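You operate a simulated robot arm through the tools that you are given. There is no shell and no other tool. Be economical: measure what you need, move in short steps, check, and stop when the job is done.

Carry out the task below with a simulated two-armed robot. There is one attempt and no reset: what you move stays moved.

## Task
Fetch the carton that the blue ticket names to the crate bench's frame.
Fine: file the stock card in the rack's green holder; raise the yellow shelf bar again. Where these are worked on the way, their far stop is far enough and under half their travel is too little: yellow shelf bar.

It is judged by the outcome, as a careful person would: the job done as asked, and still so three seconds after it is handed in. It fails if anything else is knocked over, pushed out of place, dropped, spilled or broken.

## Robot
Two 7-joint arms with two-finger parallel grippers on one trunk, on a base that drives. Base frame: it is fixed to the floor where the robot stands at the start and does not move with it; the origin is under the middle of the robot, x ahead of it, y to its left, z up. Lengths are in mm, angles in degrees, forces in N, time in s.
The left shoulder is at the start at [50, 165, 1230], the right one opposite. With the tool pointing down near the work surface each hand reaches from about 100 to 660 mm from the robot's upright axis, wherever it stands, measured 20 degrees to its own side. Places, roughly: green card holder [900, -200, 900]; stock card [1250, -1250, 750]; yellow frame on the crate bench [900, -1300, 800]; yellow shelf bar [500, 0, 900]. Payload 3.91 kg a hand.
Tool frame (each hand has its own): the origin (TCP) lies between the finger pads and is the grasp point; the fingertips stand 30 mm ahead of it; z points along the fingers, y is the line along which they close. The gripper opens to 110 mm. The fingers are 20 mm wide and 10 mm thick; the gripper's body (48 by 112 mm) begins 55 mm behind the TCP.
Orientation is told as [roll, pitch, yaw] about the base's x, y, z axes, in that order, counted from this pose: with the fingers straight down and closing along the base's y, the tool's x points along the base's -x, its y along +y and its z along -z.

## Interface
- The arms move only by the tool jog_arm. It takes "left_increments", "right_increments" or both (then of equal length, played together; a hand with none holds still); each is a list of rows, each an object (a shift or turn left out is 0, a gripper value left out holds the last) with "translation": the shift along the base's x, y, z in mm, a list of three; "angular": the turn, a rotation vector about the base's x, y, z in rad, a list of three; "gripper": the gripper command, from -1 (shut) to 1 (fully open), values between in proportion. In form: [{"translation": [x, y, z], "angular": [ax, ay, az], "gripper": gripper}, ...]. A call has 1 to 20 rows; each row shifts and turns the commanded pose from where the row before left it. Rows are played at 5 a second. More than 50 mm and 8.6 degrees between two rows, or a gripper value outside its range, and nothing of the call is played. Where a pose cannot be reached the arm comes as near as it can. A force on the tool above 50 N (or 10 N above the force at the start of the call, whichever is more), or a blocked arm, ends the call early, and 0.2 s more pass. The fingers move at their own pace (about 45 mm/s each) and stop on an object; they squeeze with about 23 N. The grip force told is the motor's: it shows also when the fingers shut on nothing. Time passes only in rows, and 0.2 s behind the last, so rows that do not move let the fingers close. It gives the time, the measured TCP pose, the force on the tool (base axes), the opening and the grip force at its end, in the units of the frame above (readings bear some noise), with the torque about the TCP (base axes, N m) and any sound that the robot's microphone picked up.
- Cameras (640 x 400 px; columns grow to the right, rows downward): "scene" is now at [118.3, 12.4, 1405.9]; the picture's right is [0.12, -0.99, 0.00], its down [-0.53, -0.07, -0.85] and it looks along [0.84, 0.10, -0.53] (base axes); focal length 227 px, centre (320, 200). "left" rides on the left gripper at [72, -17, -103] in its tool frame; the picture's right is [0.23, 0.97, 0.00], its down [-0.76, 0.18, -0.62] and it looks along [-0.61, 0.14, 0.78] (tool axes); focal length 222 px, centre (320, 200). "right" rides on the right gripper at [73, 17, -103] in its tool frame; the picture's right is [-0.23, 0.97, 0.00], its down [-0.76, -0.18, -0.62] and it looks along [-0.61, -0.14, 0.78] (tool axes); focal length 222 px, centre (320, 200). There is no depth. A picture from a camera that has moved, and an enlarged one, comes with that camera's place and axes in the base frame and with its lens.
- capture(camera): a new picture of that camera. It takes no simulated time.
- lift_body(by): slides the trunk up (or, below 0, down) by that many mm; the arms and the scene camera ride with it, the base frame stays. It gives what a move gives, with no picture.
- roll_base(legs): drives the robot by 1 to 6 legs, each [ahead, left, turn to the left] in mm, mm and degrees, along the robot's own axes; the way and the turn of a leg run together, so that a leg with both is an arc; at most 1500 mm and 180 degrees a leg. The arms and the cameras ride along, it lands a little off, and it stops where it bumps. It gives what a move gives.
- pan_tilt(pan, tilt): turns the head with the scene camera to pan (to the left, within 80 degrees either way) and tilt (down, from -29 to 69), counted from straight ahead of the robot. It gives what a move gives.
- zoom(camera, box): a new picture of the part [left, top, right, bottom] of that camera's present view, enlarged. It takes no simulated time.
- hand_in(): hands the job in; it is judged then, once.

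Go step by step. Nothing tells you exact positions but the pictures and the camera data: compare them with the known pose of the tool, close in by small moves and look again before you grip or let go. The budget is 120 turns and 100 pictures, counting those below and the enlarged ones. Unless the task says otherwise, let go and move clear before handing in, and close with one line.

The tools are called after ">>>" as name(argument=value, ...) on one line, values as JSON. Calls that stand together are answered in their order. jog_arm: Moves the arms, as the interface text tells. Its arguments: {"type":"object","properties":{"left_increments":{"type":"array"},"right_increments":{"type":"array"}},"required":[]} The other tools are called the same way: lift_body (by) slides the trunk up or down; roll_base (legs) drives the base; pan_tilt (pan, tilt) turns the head that bears the scene camera; capture (camera) takes a picture; zoom (camera, box) takes an enlarged picture of a part of a camera's view; hand_in () hands the job in.

At the start:

```text
clock: 0.0
left_tcp_pos: [479.0, 162.6, 1226.9]
left_orientation: [0.0, -0.1, 0.1]
left_ft_force: [-0.1, 0.4, -0.5]
left_moment: [0.02, 0.01, 0.0]
left_gripper_width: 110.0
left_grasp_force: 0.2
right_tcp_pos: [364.7, -200.9, 1257.3]
right_orientation: [0.0, -0.1, -0.1]
right_ft_force: [0.3, 0.0, -0.4]
right_moment: [0.0, 0.0, 0.01]
right_gripper_width: 110.0
right_grasp_force: 0.1
trunk travel left (down, up): [-450.0, 53.0]
robot x, y, heading: [-0.6, -1.2, -0.1]
head pan, tilt: [7.1, 32.2]
```

scene: 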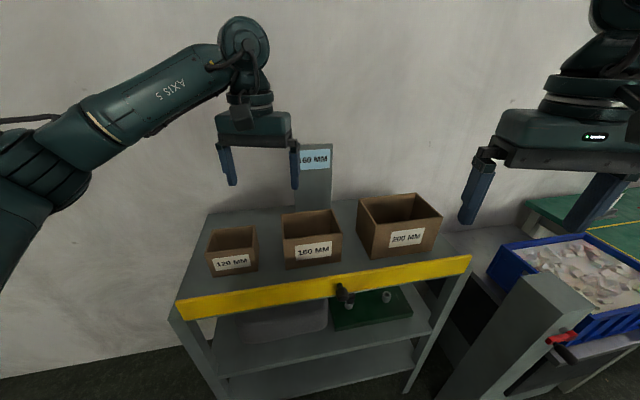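
right: 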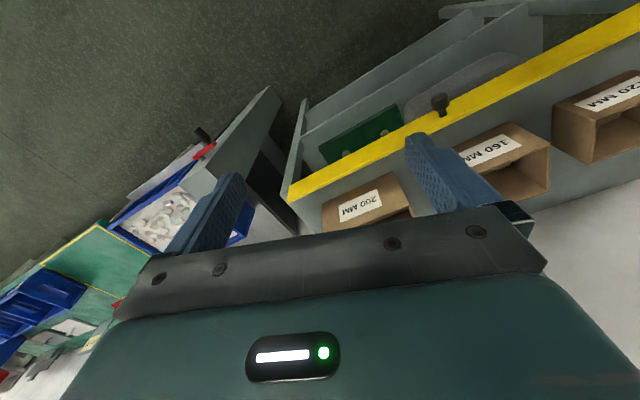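
left: 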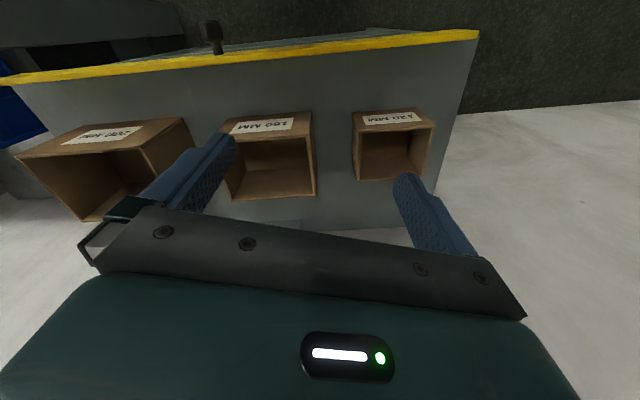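

I see a shelf with three cartons behind a yellow bar, and a blue ticket partly hidden by the left gripper. I'll zoom in on the ticket and the bar first.

>>> zoom(camera="scene", box=[260, 130, 360, 220])

>>> zoom(camera="scene", box=[160, 180, 480, 380])

>>> pan_tilt(pan=-35, tilt=32)

>>> capture(camera="scene")

```text
4.44 times, centred on (310, 175) of scene
camera zoom: at [118.3, 12.4, 1405.9], right [0.12, -0.99, 0.0], down [-0.53, -0.07, -0.85], along [0.84, 0.1, -0.53], focal length 1009 px, centre (364, 311)
```

zoom: 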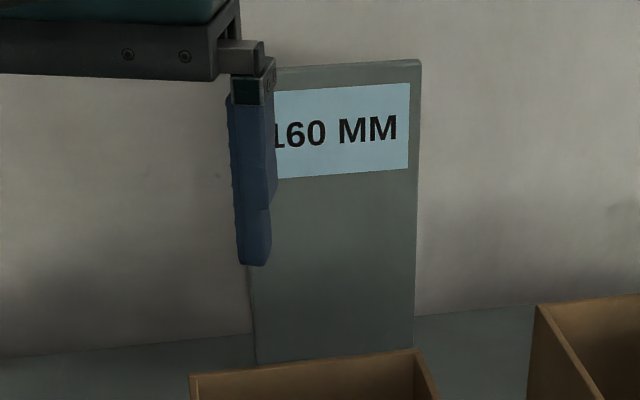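

```text
2.00 times, centred on (320, 280) of scene
camera zoom: at [118.3, 12.4, 1405.9], right [0.12, -0.99, 0.0], down [-0.53, -0.07, -0.85], along [0.84, 0.1, -0.53], focal length 454 px, centre (320, 40)
```

zoom: 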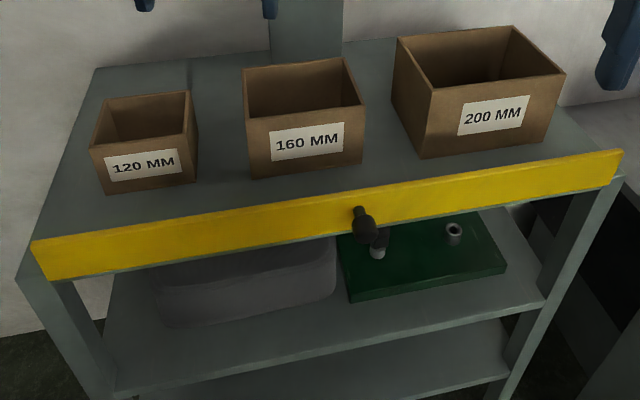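

```text
clock: 1.1
left_tcp_pos: [479.0, 163.9, 1226.2]
left_orientation: [-0.1, 0.0, 0.1]
left_ft_force: [-0.9, 0.2, -0.7]
left_moment: [-0.02, -0.04, 0.01]
left_gripper_width: 110.4
left_grasp_force: 0.2
right_tcp_pos: [365.2, -200.2, 1257.9]
right_orientation: [0.0, -0.1, 0.0]
right_ft_force: [-0.1, -0.1, -0.9]
right_moment: [0.0, 0.01, 0.0]
right_gripper_width: 109.8
right_grasp_force: 0.0
trunk travel left (down, up): [-450.0, 53.0]
robot x, y, heading: [2.8, 3.0, -0.3]
head pan, tilt: [-35.0, 32.0]
```

```text
94 pictures are left
camera scene: at [102.9, -50.0, 1406.2], right [-0.57, -0.82, 0.0], down [-0.43, 0.3, -0.85], along [0.7, -0.49, -0.53], focal length 227 px, centre (320, 200)
```

scene: 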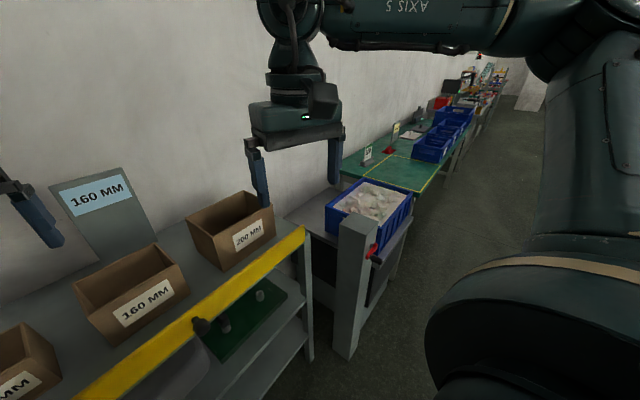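

The ticket says 160 MM, so the middle carton is the target. Next I zoom on the benches to the right and survey further.

>>> zoom(camera="scene", box=[280, 100, 500, 360])

>>> pan_tilt(pan=-60, tilt=32)

>>> capture(camera="scene")

>>> pan_tilt(pan=0, tilt=50)

>>> capture(camera="scene")

```text
1.54 times, centred on (390, 230) of scene
camera zoom: at [102.9, -50.0, 1406.2], right [-0.57, -0.82, 0.0], down [-0.43, 0.3, -0.85], along [0.7, -0.49, -0.53], focal length 349 px, centre (212, 154)
```

zoom: 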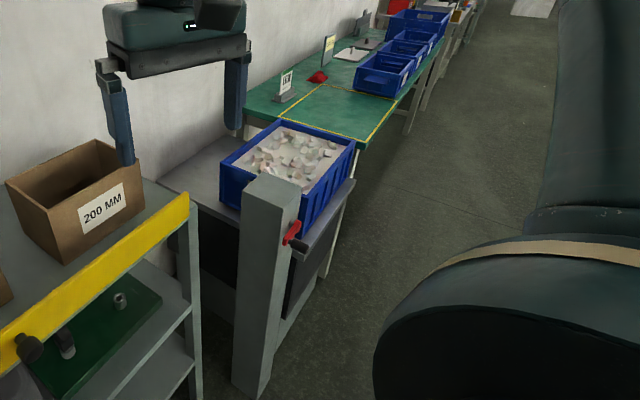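

```text
clock: 2.0
left_tcp_pos: [478.3, 162.7, 1226.2]
left_orientation: [0.0, 0.0, 0.0]
left_ft_force: [0.7, 0.1, 0.6]
left_moment: [-0.04, -0.01, 0.02]
left_gripper_width: 110.1
left_grasp_force: 0.2
right_tcp_pos: [365.7, -200.6, 1257.3]
right_orientation: [0.0, 0.0, 0.0]
right_ft_force: [0.1, 0.5, 0.3]
right_moment: [-0.02, -0.01, 0.02]
right_gripper_width: 110.0
right_grasp_force: 0.1
trunk travel left (down, up): [-450.0, 53.0]
robot x, y, heading: [-3.4, -1.3, 0.2]
head pan, tilt: [-60.0, 32.0]
```

```text
92 pictures are left
camera scene: at [74.4, -76.2, 1406.2], right [-0.87, -0.5, 0.0], down [-0.27, 0.46, -0.85], along [0.42, -0.73, -0.53], focal length 227 px, centre (320, 200)
```

scene: 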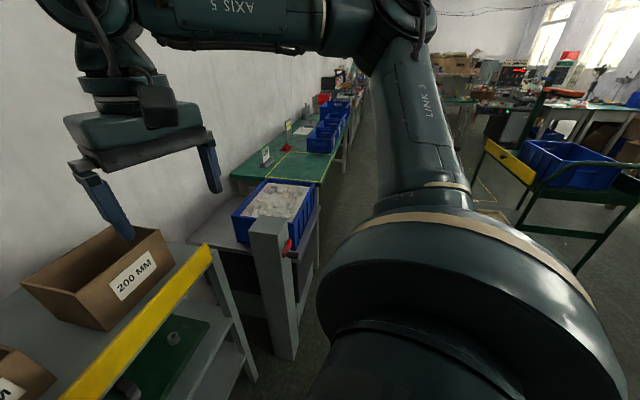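

```text
clock: 3.3
left_tcp_pos: [479.0, 163.2, 1226.5]
left_orientation: [0.0, -0.1, 0.1]
left_ft_force: [0.2, -0.8, 0.2]
left_moment: [-0.01, 0.0, -0.03]
left_gripper_width: 110.1
left_grasp_force: 0.0
right_tcp_pos: [365.1, -201.1, 1256.1]
right_orientation: [0.0, 0.0, -0.2]
right_ft_force: [-0.7, -0.1, 0.5]
right_moment: [0.02, -0.01, 0.02]
right_gripper_width: 109.9
right_grasp_force: 0.0
trunk travel left (down, up): [-450.0, 53.0]
robot x, y, heading: [-2.2, -0.8, -0.1]
head pan, tilt: [0.0, 50.0]
```

```text
91 pictures are left
camera scene: at [106.5, 1.2, 1379.8], right [0.0, -1.0, 0.0], down [-0.77, 0.0, -0.64], along [0.64, 0.0, -0.77], focal length 227 px, centre (320, 200)
```

scene: 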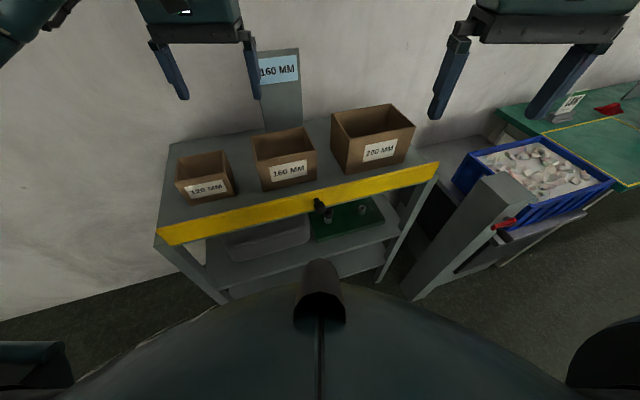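

The rack stands turned about 17° to me, so I turn to face it squarely and then inspect the bar.

>>> roll_base(legs=[[0, 0, 17.5]])

>>> pan_tilt(pan=-8, tilt=45)

>>> capture(camera="scene")

>>> capture(camera="right")

```text
clock: 4.7
left_tcp_pos: [405.8, 301.1, 1226.5]
left_orientation: [0.0, 0.0, 17.8]
left_ft_force: [0.0, 0.4, 0.1]
left_moment: [0.0, 0.0, 0.0]
left_gripper_width: 110.3
left_grasp_force: 0.0
right_tcp_pos: [408.6, -79.9, 1258.2]
right_orientation: [0.0, 0.0, 17.8]
right_ft_force: [0.4, -0.1, 0.4]
right_moment: [0.01, -0.04, 0.03]
right_gripper_width: 109.9
right_grasp_force: 0.0
trunk travel left (down, up): [-450.0, 53.0]
robot x, y, heading: [-2.6, 2.2, 17.8]
head pan, tilt: [0.0, 50.0]
```

```text
clock: 5.4
left_tcp_pos: [406.9, 302.2, 1225.2]
left_orientation: [0.0, 0.0, 17.9]
left_ft_force: [-0.4, -0.2, 0.3]
left_moment: [-0.01, -0.02, 0.01]
left_gripper_width: 110.0
left_grasp_force: 0.0
right_tcp_pos: [409.2, -79.5, 1258.5]
right_orientation: [0.0, 0.1, 17.8]
right_ft_force: [-0.5, 0.9, -1.0]
right_moment: [-0.03, -0.02, -0.02]
right_gripper_width: 110.1
right_grasp_force: 0.1
trunk travel left (down, up): [-450.0, 53.0]
robot x, y, heading: [0.9, -2.7, 17.6]
head pan, tilt: [-8.0, 45.0]
```

```text
90 pictures are left
camera scene: at [108.2, 24.2, 1386.7], right [0.17, -0.99, 0.0], down [-0.7, -0.12, -0.71], along [0.7, 0.12, -0.71], focal length 227 px, centre (320, 200)
```

scene: 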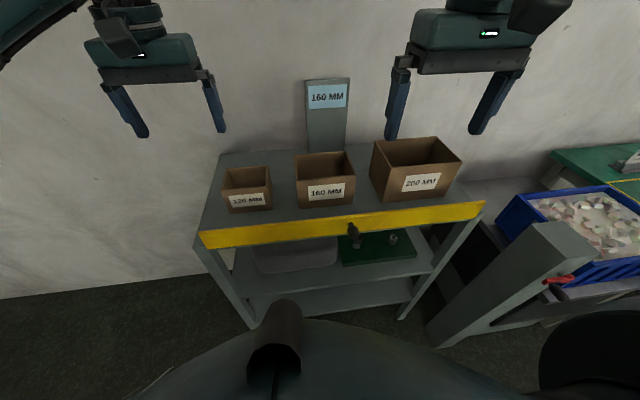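

```text
89 pictures are left
camera right: at [335.9, -85.8, 1363.1], right [-0.08, 1.0, 0.0], down [0.78, 0.06, 0.62], along [0.62, 0.05, -0.78], focal length 222 px, centre (320, 200)
```

right: 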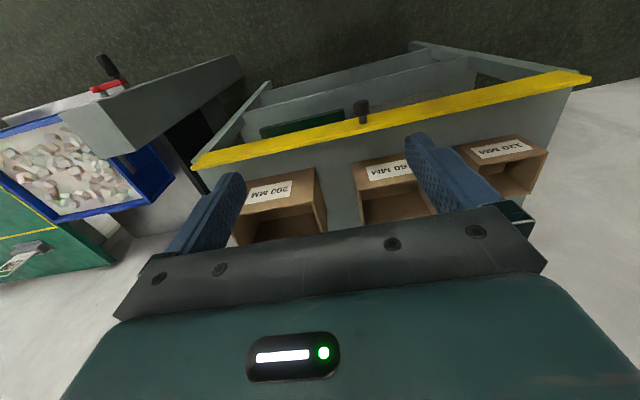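

>>> zoom(camera="scene", box=[290, 190, 450, 290])

>>> zoom(camera="right", box=[180, 40, 620, 240])

>>> jog_arm(right_increments=[{"translation": [35, 11, 30]}, {"translation": [45, 14, 0]}, {"translation": [45, 14, 0]}, {"translation": [45, 14, 0]}])

>>> capture(camera="right")

```text
4.00 times, centred on (370, 240) of scene
camera zoom: at [108.2, 24.2, 1386.7], right [0.17, -0.99, 0.0], down [-0.7, -0.12, -0.71], along [0.7, 0.12, -0.71], focal length 908 px, centre (120, 40)
```

zoom: 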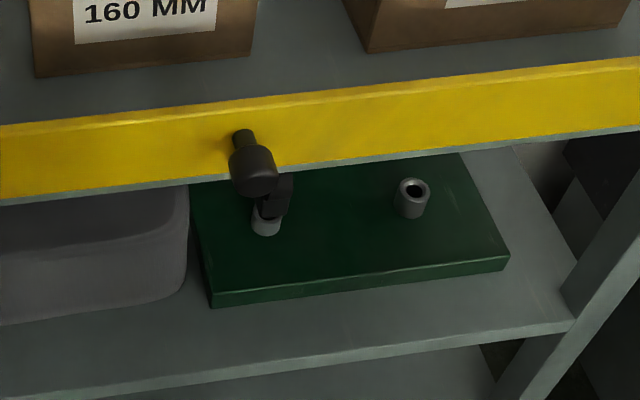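

```text
1.45 times, centred on (400, 140) of right
camera zoom: at [335.9, -85.8, 1363.1], right [-0.08, 1.0, 0.0], down [0.78, 0.06, 0.62], along [0.62, 0.05, -0.78], focal length 323 px, centre (204, 287)
```

zoom: 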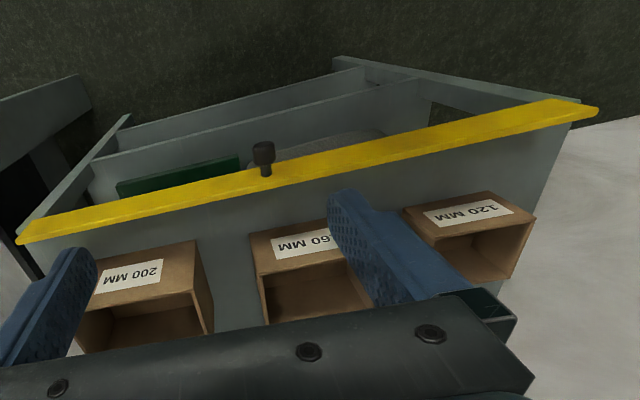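

```text
clock: 6.4
left_tcp_pos: [404.2, 300.7, 1227.8]
left_orientation: [0.1, -0.1, 17.9]
left_ft_force: [0.2, -0.1, 1.0]
left_moment: [0.0, 0.0, 0.02]
left_gripper_width: 109.9
left_grasp_force: 0.1
right_tcp_pos: [553.8, -53.6, 1286.1]
right_orientation: [0.1, -0.2, 17.7]
right_ft_force: [-1.2, -1.5, -0.2]
right_moment: [0.04, -0.03, 0.03]
right_gripper_width: 110.3
right_grasp_force: 0.0
right hand out of reach, approached as far as the arm can: row 4
trunk travel left (down, up): [-450.0, 53.0]
robot x, y, heading: [-1.5, 1.6, 18.0]
head pan, tilt: [-8.0, 45.0]
```

```text
86 pictures are left
camera right: at [480.7, -60.9, 1392.5], right [-0.08, 1.0, 0.0], down [0.78, 0.06, 0.62], along [0.62, 0.05, -0.78], focal length 222 px, centre (320, 200)
```

right: 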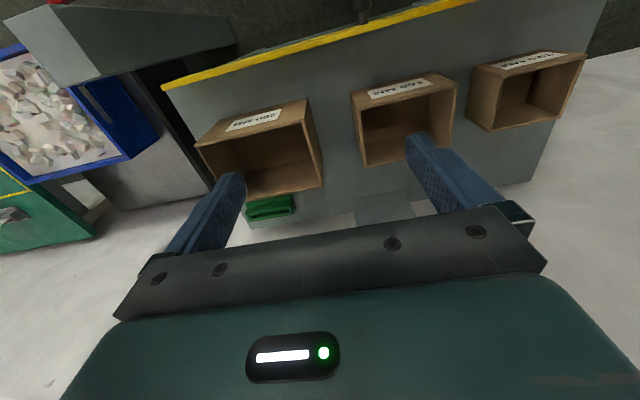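

The green holder sits behind the 200 carton. I take the bar knob to be near (449, 0, 942), so I bring the right hand above it.

>>> jog_arm(right_increments=[{"translation": [-35, 18, 0]}, {"translation": [-35, 18, 0]}, {"translation": [-35, 18, -20]}, {"translation": [0, 0, -50]}, {"translation": [0, 0, -50]}, {"translation": [0, 0, -50]}, {"translation": [0, 0, -50]}, {"translation": [0, 0, -36]}, {}])

>>> capture(camera="right")

>>> zoom(camera="scene", box=[240, 140, 480, 290])

```text
clock: 8.4
left_tcp_pos: [406.0, 301.6, 1226.8]
left_orientation: [0.1, 0.0, 18.0]
left_ft_force: [0.4, 0.1, 0.0]
left_moment: [0.03, 0.01, 0.03]
left_gripper_width: 109.9
left_grasp_force: 0.0
right_tcp_pos: [450.8, 1.0, 1029.6]
right_orientation: [0.1, 0.0, 17.8]
right_ft_force: [-0.6, -0.5, 1.2]
right_moment: [0.02, 0.02, 0.01]
right_gripper_width: 110.1
right_grasp_force: 0.0
trunk travel left (down, up): [-450.0, 53.0]
robot x, y, heading: [-1.6, 1.3, 17.9]
head pan, tilt: [-8.0, 45.0]
```

```text
85 pictures are left
camera right: at [377.1, -4.5, 1134.4], right [-0.08, 1.0, 0.0], down [0.78, 0.06, 0.62], along [0.62, 0.05, -0.78], focal length 222 px, centre (320, 200)
```

right: 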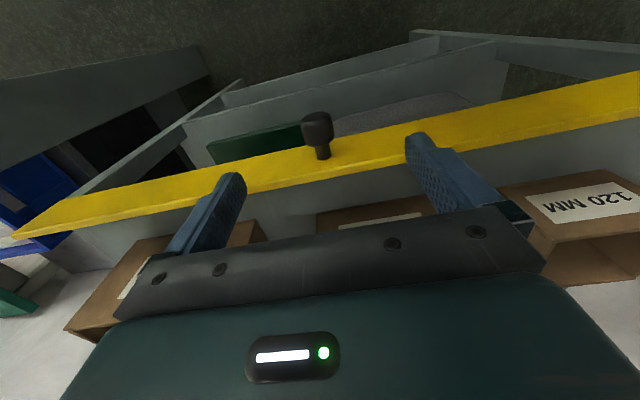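

```text
2.67 times, centred on (360, 215) of scene
camera zoom: at [108.0, 24.2, 1386.8], right [0.17, -0.99, 0.0], down [-0.7, -0.12, -0.71], along [0.7, 0.12, -0.71], focal length 606 px, centre (213, 160)
```

zoom: 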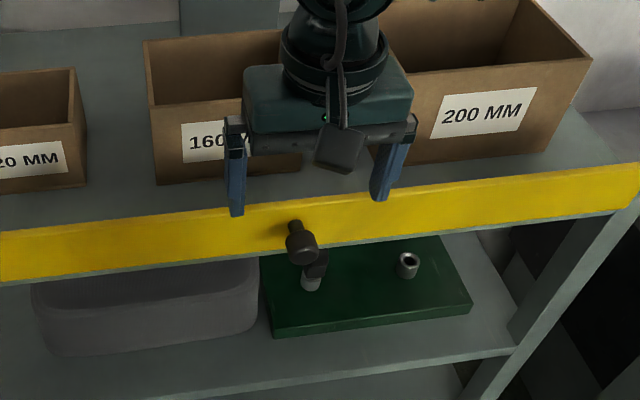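

>>> jog_arm(right_increments=[{"translation": [-5, -2, -30]}, {"translation": [0, 0, -30]}, {"translation": [0, 0, -23]}, {}, {"gripper": -0.45}, {"gripper": -1}, {}, {}, {}, {}])

>>> capture(camera="right")

>>> zoom(camera="scene", box=[240, 140, 480, 290])

```text
clock: 10.3
left_tcp_pos: [404.1, 309.1, 1224.4]
left_orientation: [-0.4, 0.0, 18.1]
left_ft_force: [-0.6, 0.1, 0.2]
left_moment: [-0.01, 0.02, -0.02]
left_gripper_width: 110.2
left_grasp_force: 0.1
right_tcp_pos: [434.6, -11.7, 966.1]
right_orientation: [2.0, -0.2, 19.0]
right_ft_force: [-12.4, 45.3, -18.2]
right_moment: [0.79, -0.07, 0.28]
right_gripper_width: 38.5
right_grasp_force: 23.2
right hand out of reach, approached as far as the arm can: row 1, 2, 3
trunk travel left (down, up): [-450.0, 53.0]
robot x, y, heading: [1.2, 1.3, 18.0]
head pan, tilt: [-8.0, 45.0]
stopped in row 9 (right hand): the force on the tool passed its limit at 50 N (the readings are from after the stop); the commanded pose is now the measured one
```

```text
83 pictures are left
camera right: at [362.7, -23.3, 1072.4], right [-0.1, 0.99, 0.03], down [0.78, 0.06, 0.62], along [0.61, 0.09, -0.78], focal length 222 px, centre (320, 200)
```

right: 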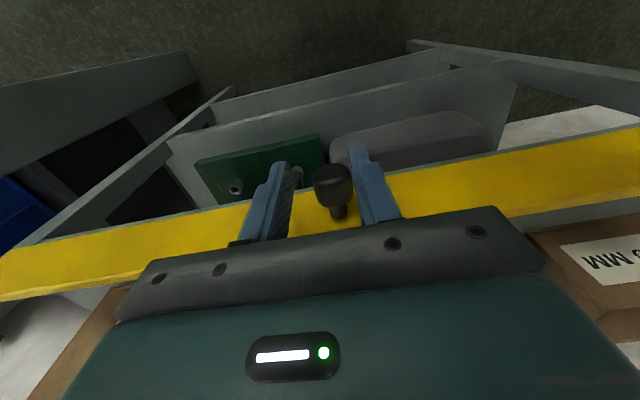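

```text
2.67 times, centred on (360, 215) of scene
camera zoom: at [108.0, 31.0, 1386.5], right [0.18, -0.98, 0.0], down [-0.7, -0.13, -0.71], along [0.7, 0.12, -0.71], focal length 606 px, centre (213, 160)
```

zoom: 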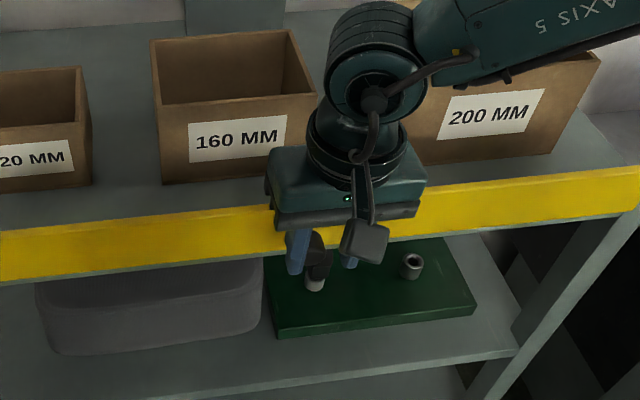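

The reach fell short and one finger is pushing the knob sideways. I'll open, rise a little, and lower the trunk for better reach.

>>> jog_arm(right_increments=[{"gripper": 1}, {}, {}, {"translation": [0, 0, 40]}, {"translation": [0, 0, 30]}, {}])

>>> lift_body(by=-50)

>>> jog_arm(left_increments=[{}], right_increments=[{"translation": [0, 0, 30]}])

```text
clock: 11.7
left_tcp_pos: [405.1, 304.1, 1226.0]
left_orientation: [0.0, 0.1, 18.1]
left_ft_force: [0.8, -0.3, -0.4]
left_moment: [-0.03, -0.01, 0.01]
left_gripper_width: 110.0
left_grasp_force: 0.0
right_tcp_pos: [439.3, -23.0, 1036.6]
right_orientation: [1.0, -0.1, 18.4]
right_ft_force: [-0.4, 0.1, -0.4]
right_moment: [-0.01, 0.03, 0.0]
right_gripper_width: 109.9
right_grasp_force: 0.1
trunk travel left (down, up): [-450.0, 53.0]
robot x, y, heading: [2.0, 2.2, 17.9]
head pan, tilt: [-8.0, 45.0]
```

```text
clock: 12.6
left_tcp_pos: [405.7, 303.6, 1176.2]
left_orientation: [-0.1, 0.0, 17.9]
left_ft_force: [0.1, 0.1, -0.3]
left_moment: [0.01, 0.02, -0.02]
left_gripper_width: 109.9
left_grasp_force: 0.0
right_tcp_pos: [438.2, -22.2, 987.0]
right_orientation: [0.9, -0.1, 18.4]
right_ft_force: [-0.3, 0.7, -0.5]
right_moment: [-0.03, 0.02, -0.01]
right_gripper_width: 110.1
right_grasp_force: 0.1
trunk travel left (down, up): [-400.0, 103.0]
robot x, y, heading: [1.4, -3.2, 17.8]
head pan, tilt: [-8.0, 45.0]
```

```text
clock: 13.0
left_tcp_pos: [404.7, 305.0, 1177.3]
left_orientation: [0.0, 0.0, 18.0]
left_ft_force: [-0.1, -0.5, 0.5]
left_moment: [-0.04, -0.02, 0.01]
left_gripper_width: 109.9
left_grasp_force: 0.1
right_tcp_pos: [437.7, -22.1, 1017.2]
right_orientation: [1.0, -0.2, 18.3]
right_ft_force: [0.0, 0.1, 0.2]
right_moment: [0.0, -0.01, 0.04]
right_gripper_width: 110.1
right_grasp_force: 0.1
trunk travel left (down, up): [-400.0, 103.0]
robot x, y, heading: [0.3, 0.3, 18.0]
head pan, tilt: [-8.0, 45.0]
```

>>> jog_arm(right_increments=[{"translation": [4, 10, 50]}, {"translation": [4, 10, 50]}, {"translation": [0, 0, 20]}])

>>> lift_body(by=-130)

>>> capture(camera="right")

>>> capture(camera="scene")

```text
refused: row 1 steps farther than a row can; nothing moved
```

```text
clock: 14.5
left_tcp_pos: [403.0, 301.3, 1049.4]
left_orientation: [0.0, -0.1, 17.9]
left_ft_force: [0.1, 1.0, -0.4]
left_moment: [-0.01, 0.02, 0.01]
left_gripper_width: 109.9
left_grasp_force: 0.1
right_tcp_pos: [438.2, -23.2, 897.2]
right_orientation: [1.5, -1.1, 18.3]
right_ft_force: [-10.1, -8.3, 20.8]
right_moment: [1.0, -0.86, 0.04]
right_gripper_width: 110.0
right_grasp_force: 0.1
trunk travel left (down, up): [-272.0, 231.0]
robot x, y, heading: [-0.6, 3.0, 17.8]
head pan, tilt: [-8.0, 45.0]
stopped: the force on the tool passed its limit at 57 N (the readings are from after the stop); the commanded pose is now the measured one
```

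```text
81 pictures are left
camera right: at [363.8, -32.4, 1001.6], right [-0.09, 1.0, 0.03], down [0.77, 0.05, 0.63], along [0.63, 0.08, -0.77], focal length 222 px, centre (320, 200)
```

right: 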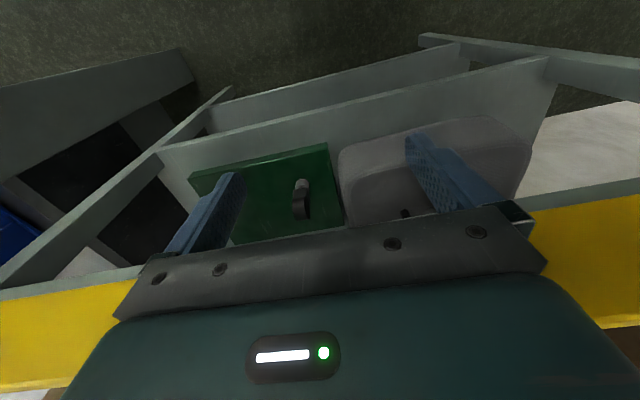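

```text
80 pictures are left
camera scene: at [105.6, 23.4, 1209.4], right [0.17, -0.99, 0.0], down [-0.7, -0.12, -0.71], along [0.7, 0.12, -0.71], focal length 227 px, centre (320, 200)
```

scene: 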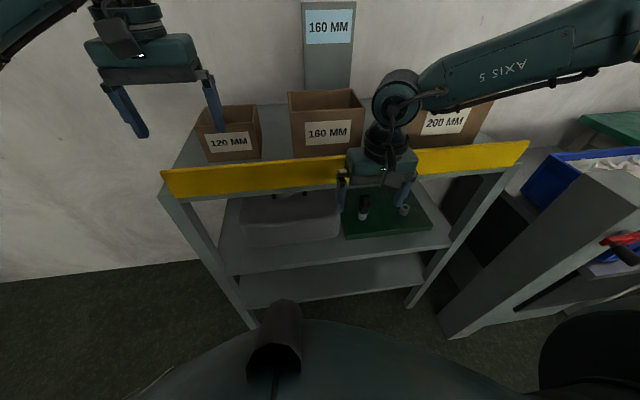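

The trunk move carried the hand down onto the knob after my jog was refused. I raise the hand and check.

>>> jog_arm(right_increments=[{"translation": [0, 0, 40]}, {"translation": [0, 0, 45]}, {"translation": [0, 0, 45]}, {"translation": [0, 0, 30]}, {}])

>>> capture(camera="right")

>>> zoom(camera="scene", box=[150, 80, 550, 280])

```text
clock: 15.7
left_tcp_pos: [407.0, 303.7, 1049.3]
left_orientation: [0.0, 0.0, 18.0]
left_ft_force: [0.4, 0.0, -0.4]
left_moment: [0.01, -0.03, -0.04]
left_gripper_width: 109.9
left_grasp_force: 0.1
right_tcp_pos: [439.6, -22.1, 1054.5]
right_orientation: [1.3, -0.7, 18.2]
right_ft_force: [-0.2, -0.1, 1.0]
right_moment: [-0.02, 0.02, -0.01]
right_gripper_width: 109.7
right_grasp_force: 0.0
trunk travel left (down, up): [-272.0, 231.0]
robot x, y, heading: [-3.6, 0.8, 17.8]
head pan, tilt: [-8.0, 45.0]
```

```text
79 pictures are left
camera right: at [364.5, -31.7, 1158.9], right [-0.09, 1.0, 0.03], down [0.78, 0.05, 0.63], along [0.62, 0.08, -0.78], focal length 222 px, centre (320, 200)
```

right: 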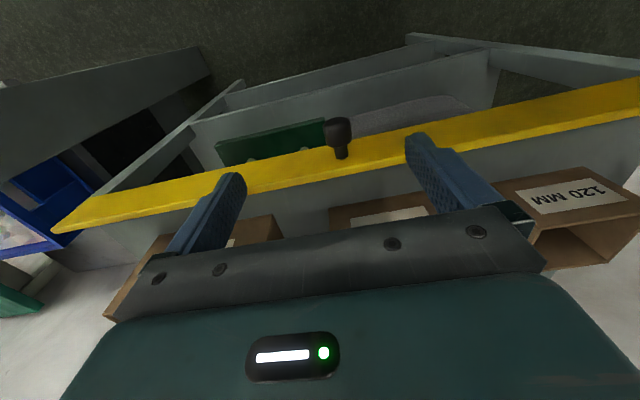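

```text
1.60 times, centred on (350, 180) of scene
camera zoom: at [107.9, 24.6, 1209.1], right [0.17, -0.99, 0.0], down [-0.7, -0.12, -0.71], along [0.7, 0.12, -0.71], focal length 363 px, centre (272, 232)
```

zoom: 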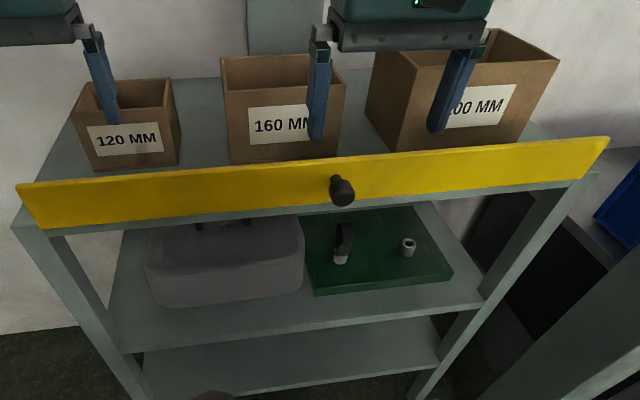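

>>> jog_arm(right_increments=[{"translation": [6, 23, -10], "angular": [-0.022, 0.012, 0]}, {"translation": [0, 0, -30]}, {"translation": [0, 0, -30]}, {"translation": [0, 0, -20]}, {"translation": [0, 0, -18]}, {}])

>>> zoom(camera="scene", box=[270, 110, 430, 230])

>>> capture(camera="right")

```text
clock: 17.1
left_tcp_pos: [405.8, 302.4, 1049.1]
left_orientation: [0.0, 0.1, 17.9]
left_ft_force: [-0.7, -0.2, 0.6]
left_moment: [-0.02, -0.02, 0.0]
left_gripper_width: 109.9
left_grasp_force: 0.1
right_tcp_pos: [444.3, 2.1, 946.5]
right_orientation: [0.3, 0.3, 18.3]
right_ft_force: [-0.1, 0.0, 0.1]
right_moment: [-0.01, 0.01, 0.0]
right_gripper_width: 110.0
right_grasp_force: 0.0
trunk travel left (down, up): [-272.0, 231.0]
robot x, y, heading: [-2.3, 1.1, 17.8]
head pan, tilt: [-8.0, 45.0]
```

```text
3.33 times, centred on (350, 170) of scene
camera zoom: at [107.8, 24.6, 1209.1], right [0.17, -0.99, 0.0], down [-0.7, -0.12, -0.71], along [0.7, 0.12, -0.71], focal length 757 px, centre (220, 300)
```

zoom: 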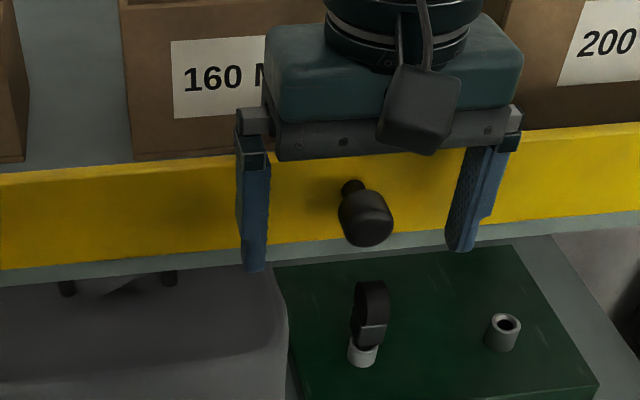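

```text
76 pictures are left
camera right: at [371.6, -5.5, 1051.7], right [-0.09, 1.0, 0.0], down [0.78, 0.07, 0.62], along [0.62, 0.06, -0.79], focal length 222 px, centre (320, 200)
```

right: 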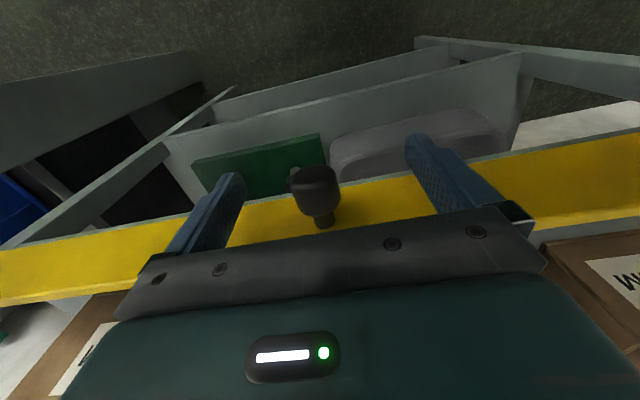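

>>> jog_arm(right_increments=[{"gripper": -0.3}, {}, {"gripper": -0.6}, {"gripper": -1}, {}, {}, {}])

>>> zoom(camera="scene", box=[270, 110, 430, 230])

```text
clock: 18.7
left_tcp_pos: [407.4, 299.7, 1049.3]
left_orientation: [0.0, 0.0, 17.9]
left_ft_force: [-0.2, 0.3, -0.1]
left_moment: [-0.02, 0.0, -0.03]
left_gripper_width: 110.0
left_grasp_force: 0.1
right_tcp_pos: [445.6, -0.8, 945.4]
right_orientation: [0.1, 0.2, 18.1]
right_ft_force: [6.8, -21.3, 5.0]
right_moment: [-0.5, -0.42, -0.45]
right_gripper_width: 27.2
right_grasp_force: 44.5
trunk travel left (down, up): [-272.0, 231.0]
robot x, y, heading: [1.7, 1.0, 17.8]
head pan, tilt: [-8.0, 45.0]
```

```text
3.33 times, centred on (350, 170) of scene
camera zoom: at [108.1, 22.3, 1209.2], right [0.17, -0.99, 0.0], down [-0.7, -0.12, -0.71], along [0.7, 0.12, -0.71], focal length 757 px, centre (220, 300)
```

zoom: 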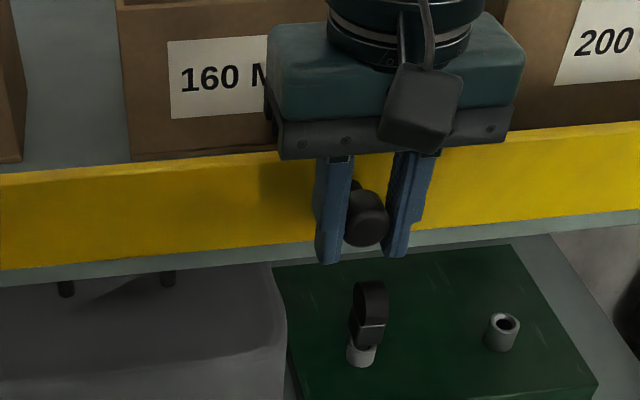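

The knob is gripped (27 mm). I test which way the bar gives, first a small push down.

>>> jog_arm(right_increments=[{"translation": [0, -1, -4]}, {"translation": [0, -1, -4]}, {}])

```text
clock: 19.5
left_tcp_pos: [402.8, 300.7, 1049.8]
left_orientation: [0.1, -0.2, 17.9]
left_ft_force: [1.2, -0.2, -0.3]
left_moment: [0.02, -0.03, -0.01]
left_gripper_width: 109.9
left_grasp_force: 0.1
right_tcp_pos: [443.9, -2.0, 941.4]
right_orientation: [0.4, -0.1, 18.2]
right_ft_force: [0.0, -19.7, 33.7]
right_moment: [0.03, -0.84, -0.87]
right_gripper_width: 27.2
right_grasp_force: 45.4
trunk travel left (down, up): [-272.0, 231.0]
robot x, y, heading: [-1.6, 0.1, 17.8]
head pan, tilt: [-8.0, 45.0]
```

>>> jog_arm(right_increments=[{"translation": [0, -2, 6]}, {"translation": [-4.8, -1.5, 0]}, {"translation": [-4.8, -1.5, 0]}, {}])

```text
clock: 20.5
left_tcp_pos: [409.3, 303.7, 1046.7]
left_orientation: [-0.1, 0.2, 18.0]
left_ft_force: [-0.5, 0.4, -0.5]
left_moment: [0.0, 0.0, 0.04]
left_gripper_width: 110.1
left_grasp_force: 0.1
right_tcp_pos: [440.9, -2.3, 940.7]
right_orientation: [0.5, 0.2, 18.3]
right_ft_force: [28.3, 21.7, -21.1]
right_moment: [0.06, -0.4, -0.78]
right_gripper_width: 27.4
right_grasp_force: 45.5
trunk travel left (down, up): [-272.0, 231.0]
robot x, y, heading: [-4.9, 2.9, 18.0]
head pan, tilt: [-8.0, 45.0]
```

>>> jog_arm(right_increments=[{"translation": [8, 1, -4]}, {"translation": [0, 0, -4]}, {"translation": [0, 0, -4]}, {"translation": [0, 0, -4]}, {"translation": [0, 0, -4]}, {}])

```text
clock: 21.9
left_tcp_pos: [402.2, 304.4, 1050.1]
left_orientation: [-0.2, -0.1, 17.9]
left_ft_force: [0.5, -0.3, 0.3]
left_moment: [-0.01, 0.02, -0.01]
left_gripper_width: 110.0
left_grasp_force: 0.0
right_tcp_pos: [440.1, -1.4, 928.0]
right_orientation: [0.5, -0.1, 18.4]
right_ft_force: [-22.0, 7.4, 32.2]
right_moment: [0.23, -0.49, -0.77]
right_gripper_width: 27.0
right_grasp_force: 45.0
trunk travel left (down, up): [-272.0, 231.0]
robot x, y, heading: [-0.1, 4.0, 17.7]
head pan, tilt: [-8.0, 45.0]
```

>>> capture(camera="scene")

>>> zoom(camera="scene", box=[270, 110, 430, 230])

```text
74 pictures are left
camera scene: at [103.5, 25.4, 1209.6], right [0.17, -0.99, 0.0], down [-0.69, -0.12, -0.71], along [0.7, 0.12, -0.7], focal length 227 px, centre (320, 200)
```

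scene: 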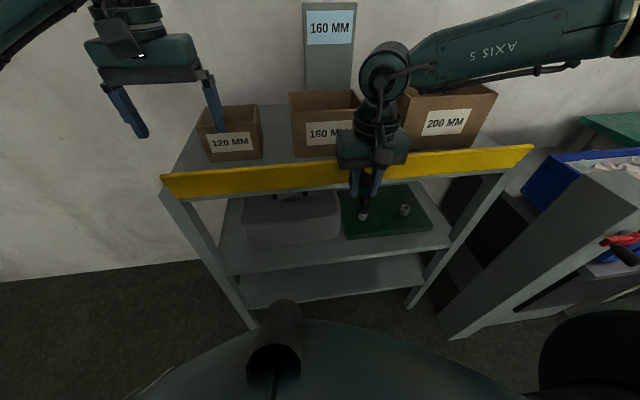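

```text
3.33 times, centred on (350, 170) of scene
camera zoom: at [103.5, 25.4, 1209.6], right [0.17, -0.99, 0.0], down [-0.69, -0.12, -0.71], along [0.7, 0.12, -0.7], focal length 757 px, centre (220, 300)
```

zoom: 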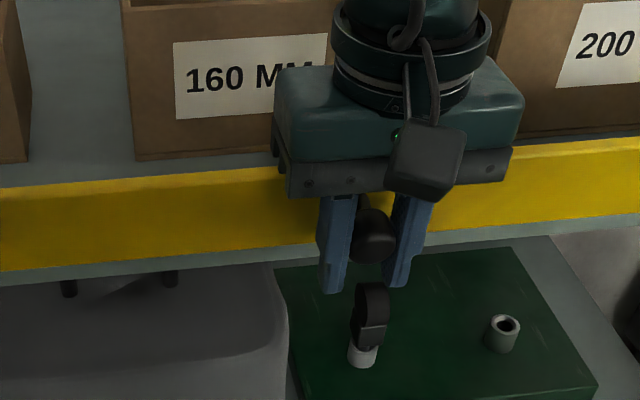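

The bar seems to be tilting forward about its lower edge and the hand has slid on the knob. I'll release, rise, and back the base up for room to follow the arc.

>>> jog_arm(right_increments=[{"gripper": -0.3}, {"gripper": 0.2}, {}, {"translation": [0, 0, 40]}, {"translation": [0, 0, 45]}, {"translation": [0, 0, 20]}])

>>> zoom(camera="scene", box=[150, 80, 550, 280])

>>> capture(camera="right")

```text
clock: 23.3
left_tcp_pos: [405.1, 301.9, 1049.0]
left_orientation: [0.0, 0.0, 18.0]
left_ft_force: [0.4, 0.0, 0.1]
left_moment: [0.03, 0.0, 0.0]
left_gripper_width: 110.1
left_grasp_force: 0.0
right_tcp_pos: [444.2, -4.9, 1029.0]
right_orientation: [0.2, 0.3, 18.3]
right_ft_force: [0.3, -0.1, -0.1]
right_moment: [-0.02, -0.02, 0.01]
right_gripper_width: 66.0
right_grasp_force: 0.1
trunk travel left (down, up): [-272.0, 231.0]
robot x, y, heading: [-1.7, 0.6, 17.7]
head pan, tilt: [-8.0, 45.0]
```

```text
1.60 times, centred on (350, 180) of scene
camera zoom: at [107.8, 24.6, 1209.1], right [0.17, -0.99, 0.0], down [-0.7, -0.12, -0.71], along [0.7, 0.12, -0.71], focal length 363 px, centre (272, 232)
```

zoom: 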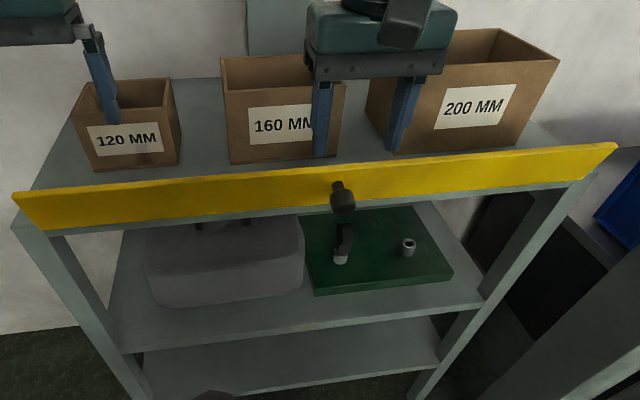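

```text
71 pictures are left
camera right: at [372.0, -12.7, 1134.7], right [-0.09, 1.0, 0.0], down [0.78, 0.07, 0.62], along [0.62, 0.06, -0.79], focal length 222 px, centre (320, 200)
```

right: 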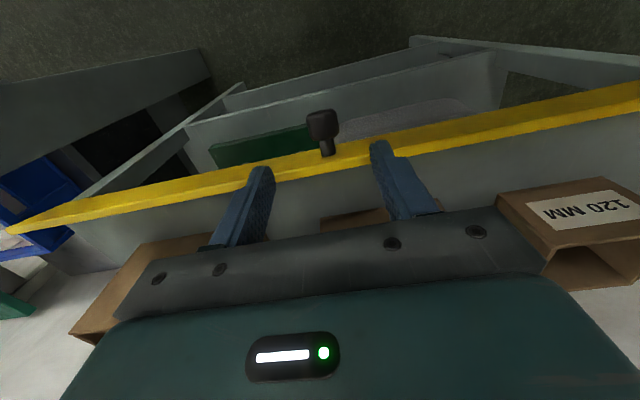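

>>> roll_base(legs=[[-120, 0, 0]])

>>> jog_arm(right_increments=[{"translation": [38, 12, 20], "angular": [0.04, -0.124, 0]}, {"translation": [38, 12, 0], "angular": [0.04, -0.124, 0]}, {"translation": [28, 9, 0], "angular": [0.023, -0.072, 0]}, {}, {}])

>>> capture(camera="right")

>>> capture(camera="scene")

```text
clock: 24.5
left_tcp_pos: [291.1, 264.0, 1049.2]
left_orientation: [0.0, -0.1, 17.8]
left_ft_force: [0.0, -0.5, 1.0]
left_moment: [-0.01, -0.01, 0.01]
left_gripper_width: 110.1
left_grasp_force: 0.0
right_tcp_pos: [328.4, -42.8, 1028.3]
right_orientation: [0.3, 0.3, 18.2]
right_ft_force: [-0.5, 0.8, 0.5]
right_moment: [-0.02, 0.0, -0.02]
right_gripper_width: 66.0
right_grasp_force: 0.0
trunk travel left (down, up): [-272.0, 231.0]
robot x, y, heading: [-114.5, -39.1, 17.7]
head pan, tilt: [-8.0, 45.0]
```

```text
clock: 25.7
left_tcp_pos: [291.8, 263.7, 1049.2]
left_orientation: [-0.1, 0.0, 17.9]
left_ft_force: [-1.0, 0.3, -0.1]
left_moment: [-0.02, 0.03, -0.07]
left_gripper_width: 109.9
left_grasp_force: 0.1
right_tcp_pos: [435.8, -10.7, 1048.4]
right_orientation: [0.2, -19.0, 18.3]
right_ft_force: [0.6, 0.3, -0.3]
right_moment: [0.03, 0.01, -0.01]
right_gripper_width: 65.9
right_grasp_force: 0.1
trunk travel left (down, up): [-272.0, 231.0]
robot x, y, heading: [-110.5, -42.3, 17.5]
head pan, tilt: [-8.0, 45.0]
```

```text
70 pictures are left
camera right: at [333.0, -27.7, 1124.6], right [-0.1, 0.99, 0.08], down [0.55, -0.01, 0.84], along [0.83, 0.13, -0.54], focal length 222 px, centre (320, 200)
```

right: 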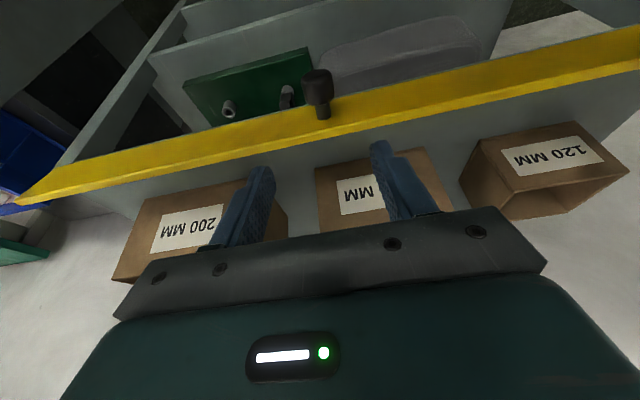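

```text
69 pictures are left
camera scene: at [-6.3, -12.3, 1209.1], right [0.17, -0.99, 0.0], down [-0.7, -0.12, -0.71], along [0.7, 0.12, -0.71], focal length 227 px, centre (320, 200)
```

scene: 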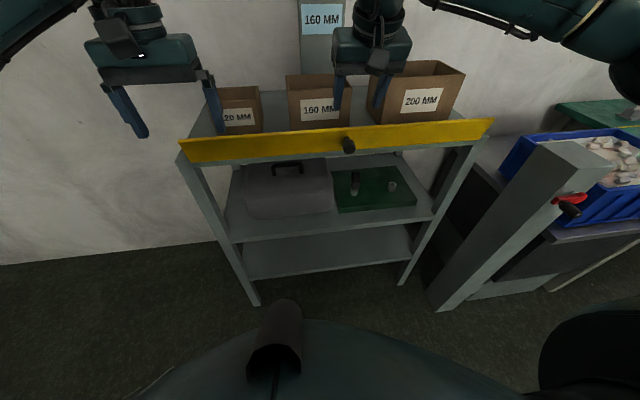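

>>> jog_arm(right_increments=[{"translation": [-19, 1, -38]}, {"translation": [6, 2, -19]}, {"translation": [6, 2, -19]}, {"translation": [6, 2, -19]}, {"translation": [7, 2, -20]}, {}])

>>> capture(camera="right")

>>> zoom(camera="scene", box=[290, 90, 410, 190])

```text
clock: 27.1
left_tcp_pos: [292.8, 265.6, 1048.0]
left_orientation: [-0.1, 0.0, 17.8]
left_ft_force: [0.4, 0.3, -0.1]
left_moment: [0.03, -0.02, 0.02]
left_gripper_width: 110.0
left_grasp_force: 0.0
right_tcp_pos: [439.4, -6.6, 935.6]
right_orientation: [0.2, -18.9, 18.2]
right_ft_force: [-0.5, -0.6, -0.6]
right_moment: [0.0, -0.03, -0.01]
right_gripper_width: 65.9
right_grasp_force: 0.2
right hand out of reach, approached as far as the arm can: row 5
trunk travel left (down, up): [-272.0, 231.0]
robot x, y, heading: [-116.3, -38.6, 17.9]
head pan, tilt: [-8.0, 45.0]
```

```text
68 pictures are left
camera right: at [337.8, -23.3, 1012.3], right [-0.1, 0.99, 0.08], down [0.55, -0.01, 0.84], along [0.83, 0.13, -0.54], focal length 222 px, centre (320, 200)
```

right: 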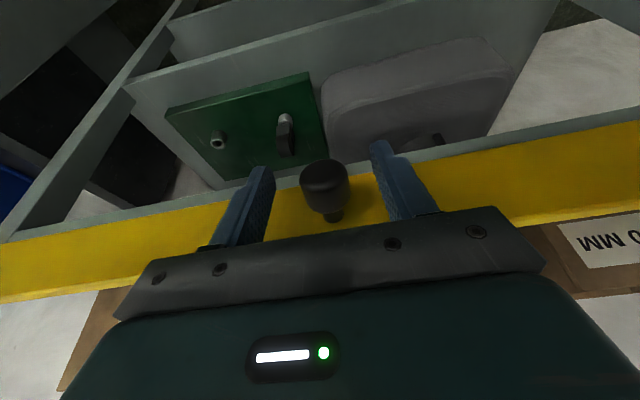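

```text
4.00 times, centred on (350, 140) of scene
camera zoom: at [-6.3, -12.3, 1209.1], right [0.17, -0.99, 0.0], down [-0.7, -0.12, -0.71], along [0.7, 0.12, -0.71], focal length 908 px, centre (200, 440)
```

zoom: 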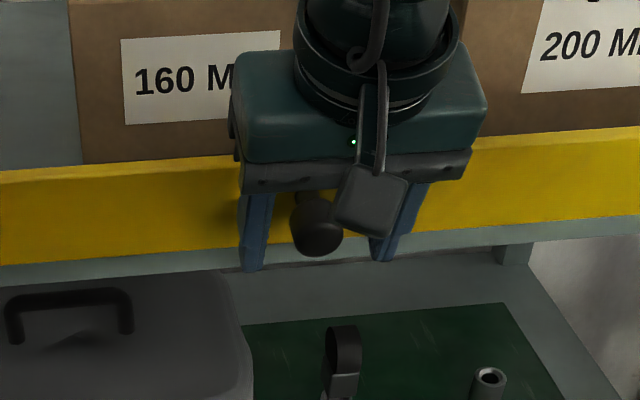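

>>> jog_arm(right_increments=[{"translation": [1, 3, 0], "gripper": -0.3}, {"gripper": -0.6}, {"gripper": -1}, {}, {}, {}])

>>> lift_body(by=-12)

```text
clock: 28.5
left_tcp_pos: [291.7, 265.9, 1048.0]
left_orientation: [-0.2, 0.1, 17.9]
left_ft_force: [0.9, 0.2, -0.1]
left_moment: [-0.05, 0.02, 0.0]
left_gripper_width: 110.1
left_grasp_force: 0.1
right_tcp_pos: [436.7, -4.2, 934.7]
right_orientation: [0.4, -19.0, 18.4]
right_ft_force: [-5.4, 19.3, -3.1]
right_moment: [0.44, 0.25, -0.64]
right_gripper_width: 27.5
right_grasp_force: 44.9
right hand out of reach, approached as far as the arm can: row 1
trunk travel left (down, up): [-272.0, 231.0]
robot x, y, heading: [-117.8, -36.2, 18.0]
head pan, tilt: [-8.0, 45.0]
```

```text
clock: 29.1
left_tcp_pos: [288.2, 265.5, 1038.4]
left_orientation: [-0.2, -0.2, 17.7]
left_ft_force: [1.0, 0.2, 0.1]
left_moment: [-0.02, 0.0, -0.02]
left_gripper_width: 110.0
left_grasp_force: 0.1
right_tcp_pos: [436.4, -4.2, 932.3]
right_orientation: [0.6, -19.8, 18.2]
right_ft_force: [-14.8, 10.3, 31.7]
right_moment: [0.42, -0.78, -0.59]
right_gripper_width: 26.9
right_grasp_force: 44.7
trunk travel left (down, up): [-260.0, 243.0]
robot x, y, heading: [-112.8, -41.9, 17.7]
head pan, tilt: [-8.0, 45.0]
```

>>> jog_arm(right_increments=[{"translation": [-2.5, -0.8, -1], "angular": [0.018, -0.057, 0]}, {"translation": [-2.2, -0.7, -2], "angular": [0.018, -0.057, 0]}, {"translation": [-2, -0.7, -2.5], "angular": [0.018, -0.057, 0]}, {"translation": [-2, -0.6, -2.5], "angular": [0.018, -0.057, 0]}, {}])

```text
clock: 30.3
left_tcp_pos: [290.8, 265.3, 1036.9]
left_orientation: [-0.2, 0.0, 17.8]
left_ft_force: [1.1, -0.4, 0.1]
left_moment: [-0.01, 0.02, 0.0]
left_gripper_width: 110.0
left_grasp_force: 0.1
right_tcp_pos: [430.6, -5.8, 919.1]
right_orientation: [0.3, -33.3, 18.3]
right_ft_force: [3.1, 15.3, 21.9]
right_moment: [0.7, -1.03, -0.8]
right_gripper_width: 27.2
right_grasp_force: 44.8
trunk travel left (down, up): [-260.0, 243.0]
robot x, y, heading: [-114.6, -40.3, 17.7]
head pan, tilt: [-8.0, 45.0]
```

>>> jog_arm(right_increments=[{"translation": [-1.3, -0.9, -4.6], "angular": [0.024, -0.076, 0]}, {"translation": [-0.9, -0.8, -4.7], "angular": [0.024, -0.076, 0]}, {"translation": [-0.6, -0.6, -4.8], "angular": [0.024, -0.076, 0]}, {"translation": [-0.2, -0.4, -4.8], "angular": [0.024, -0.076, 0]}, {"translation": [0.1, 0, -4.8], "angular": [0.024, -0.076, 0]}, {}])

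>>> capture(camera="scene")

```text
clock: 31.7
left_tcp_pos: [290.0, 266.2, 1036.6]
left_orientation: [-0.1, -0.1, 17.9]
left_ft_force: [0.2, 0.3, 0.1]
left_moment: [-0.01, 0.03, -0.01]
left_gripper_width: 109.9
left_grasp_force: 0.0
right_tcp_pos: [425.0, -7.7, 896.0]
right_orientation: [-0.2, -55.9, 18.9]
right_ft_force: [-13.3, 21.0, 13.7]
right_moment: [1.06, -0.87, -0.37]
right_gripper_width: 27.2
right_grasp_force: 45.0
trunk travel left (down, up): [-260.0, 243.0]
robot x, y, heading: [-117.0, -36.7, 17.9]
head pan, tilt: [-8.0, 45.0]
```

```text
66 pictures are left
camera scene: at [-8.9, -10.5, 1197.3], right [0.17, -0.99, 0.0], down [-0.69, -0.12, -0.71], along [0.7, 0.12, -0.71], focal length 227 px, centre (320, 200)
```

scene: 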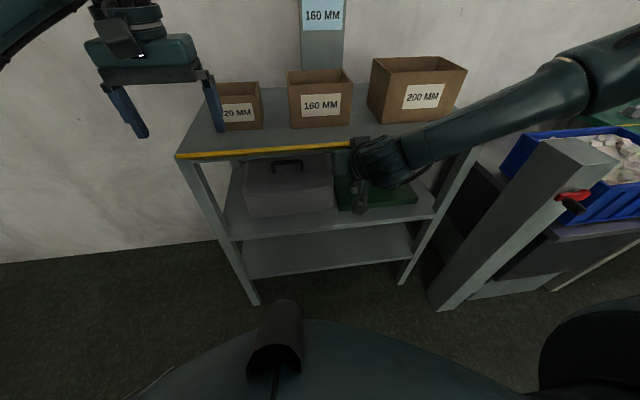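

>>> jog_arm(right_increments=[{"translation": [0.3, 0.8, -4.7], "angular": [0.024, -0.076, 0]}, {"translation": [0.7, 0.8, -4.7], "angular": [0.024, -0.076, 0]}, {"translation": [1, 0.8, -4.6], "angular": [0.024, -0.076, 0]}, {"translation": [1.4, 0.8, -4.5], "angular": [0.024, -0.076, 0]}, {"translation": [1.8, 0.8, -4.3], "angular": [0.024, -0.076, 0]}, {}])

>>> capture(camera="scene")

```text
clock: 32.6
left_tcp_pos: [292.2, 266.8, 1034.7]
left_orientation: [0.0, 0.1, 18.0]
left_ft_force: [-0.1, -0.8, -0.2]
left_moment: [0.01, 0.01, 0.04]
left_gripper_width: 110.0
left_grasp_force: 0.0
right_tcp_pos: [425.1, -6.8, 885.8]
right_orientation: [0.3, -66.2, 19.4]
right_ft_force: [6.6, 12.9, -6.9]
right_moment: [0.89, 0.33, -0.25]
right_gripper_width: 27.4
right_grasp_force: 45.3
right hand out of reach, approached as far as the arm can: row 3, 4
trunk travel left (down, up): [-260.0, 243.0]
robot x, y, heading: [-114.2, -38.9, 18.1]
head pan, tilt: [-8.0, 45.0]
stopped in row 4 (right hand): the force on the tool passed its limit at 52 N (the readings are from after the stop); the commanded pose is now the measured one
```

```text
65 pictures are left
camera scene: at [-4.8, -10.9, 1196.6], right [0.17, -0.99, 0.0], down [-0.7, -0.12, -0.71], along [0.7, 0.12, -0.71], focal length 227 px, centre (320, 200)
```

scene: 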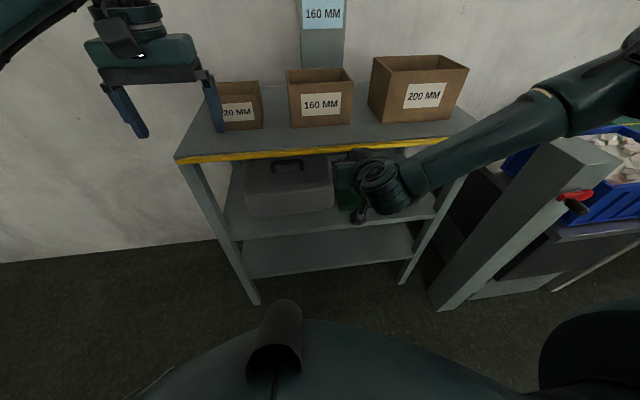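

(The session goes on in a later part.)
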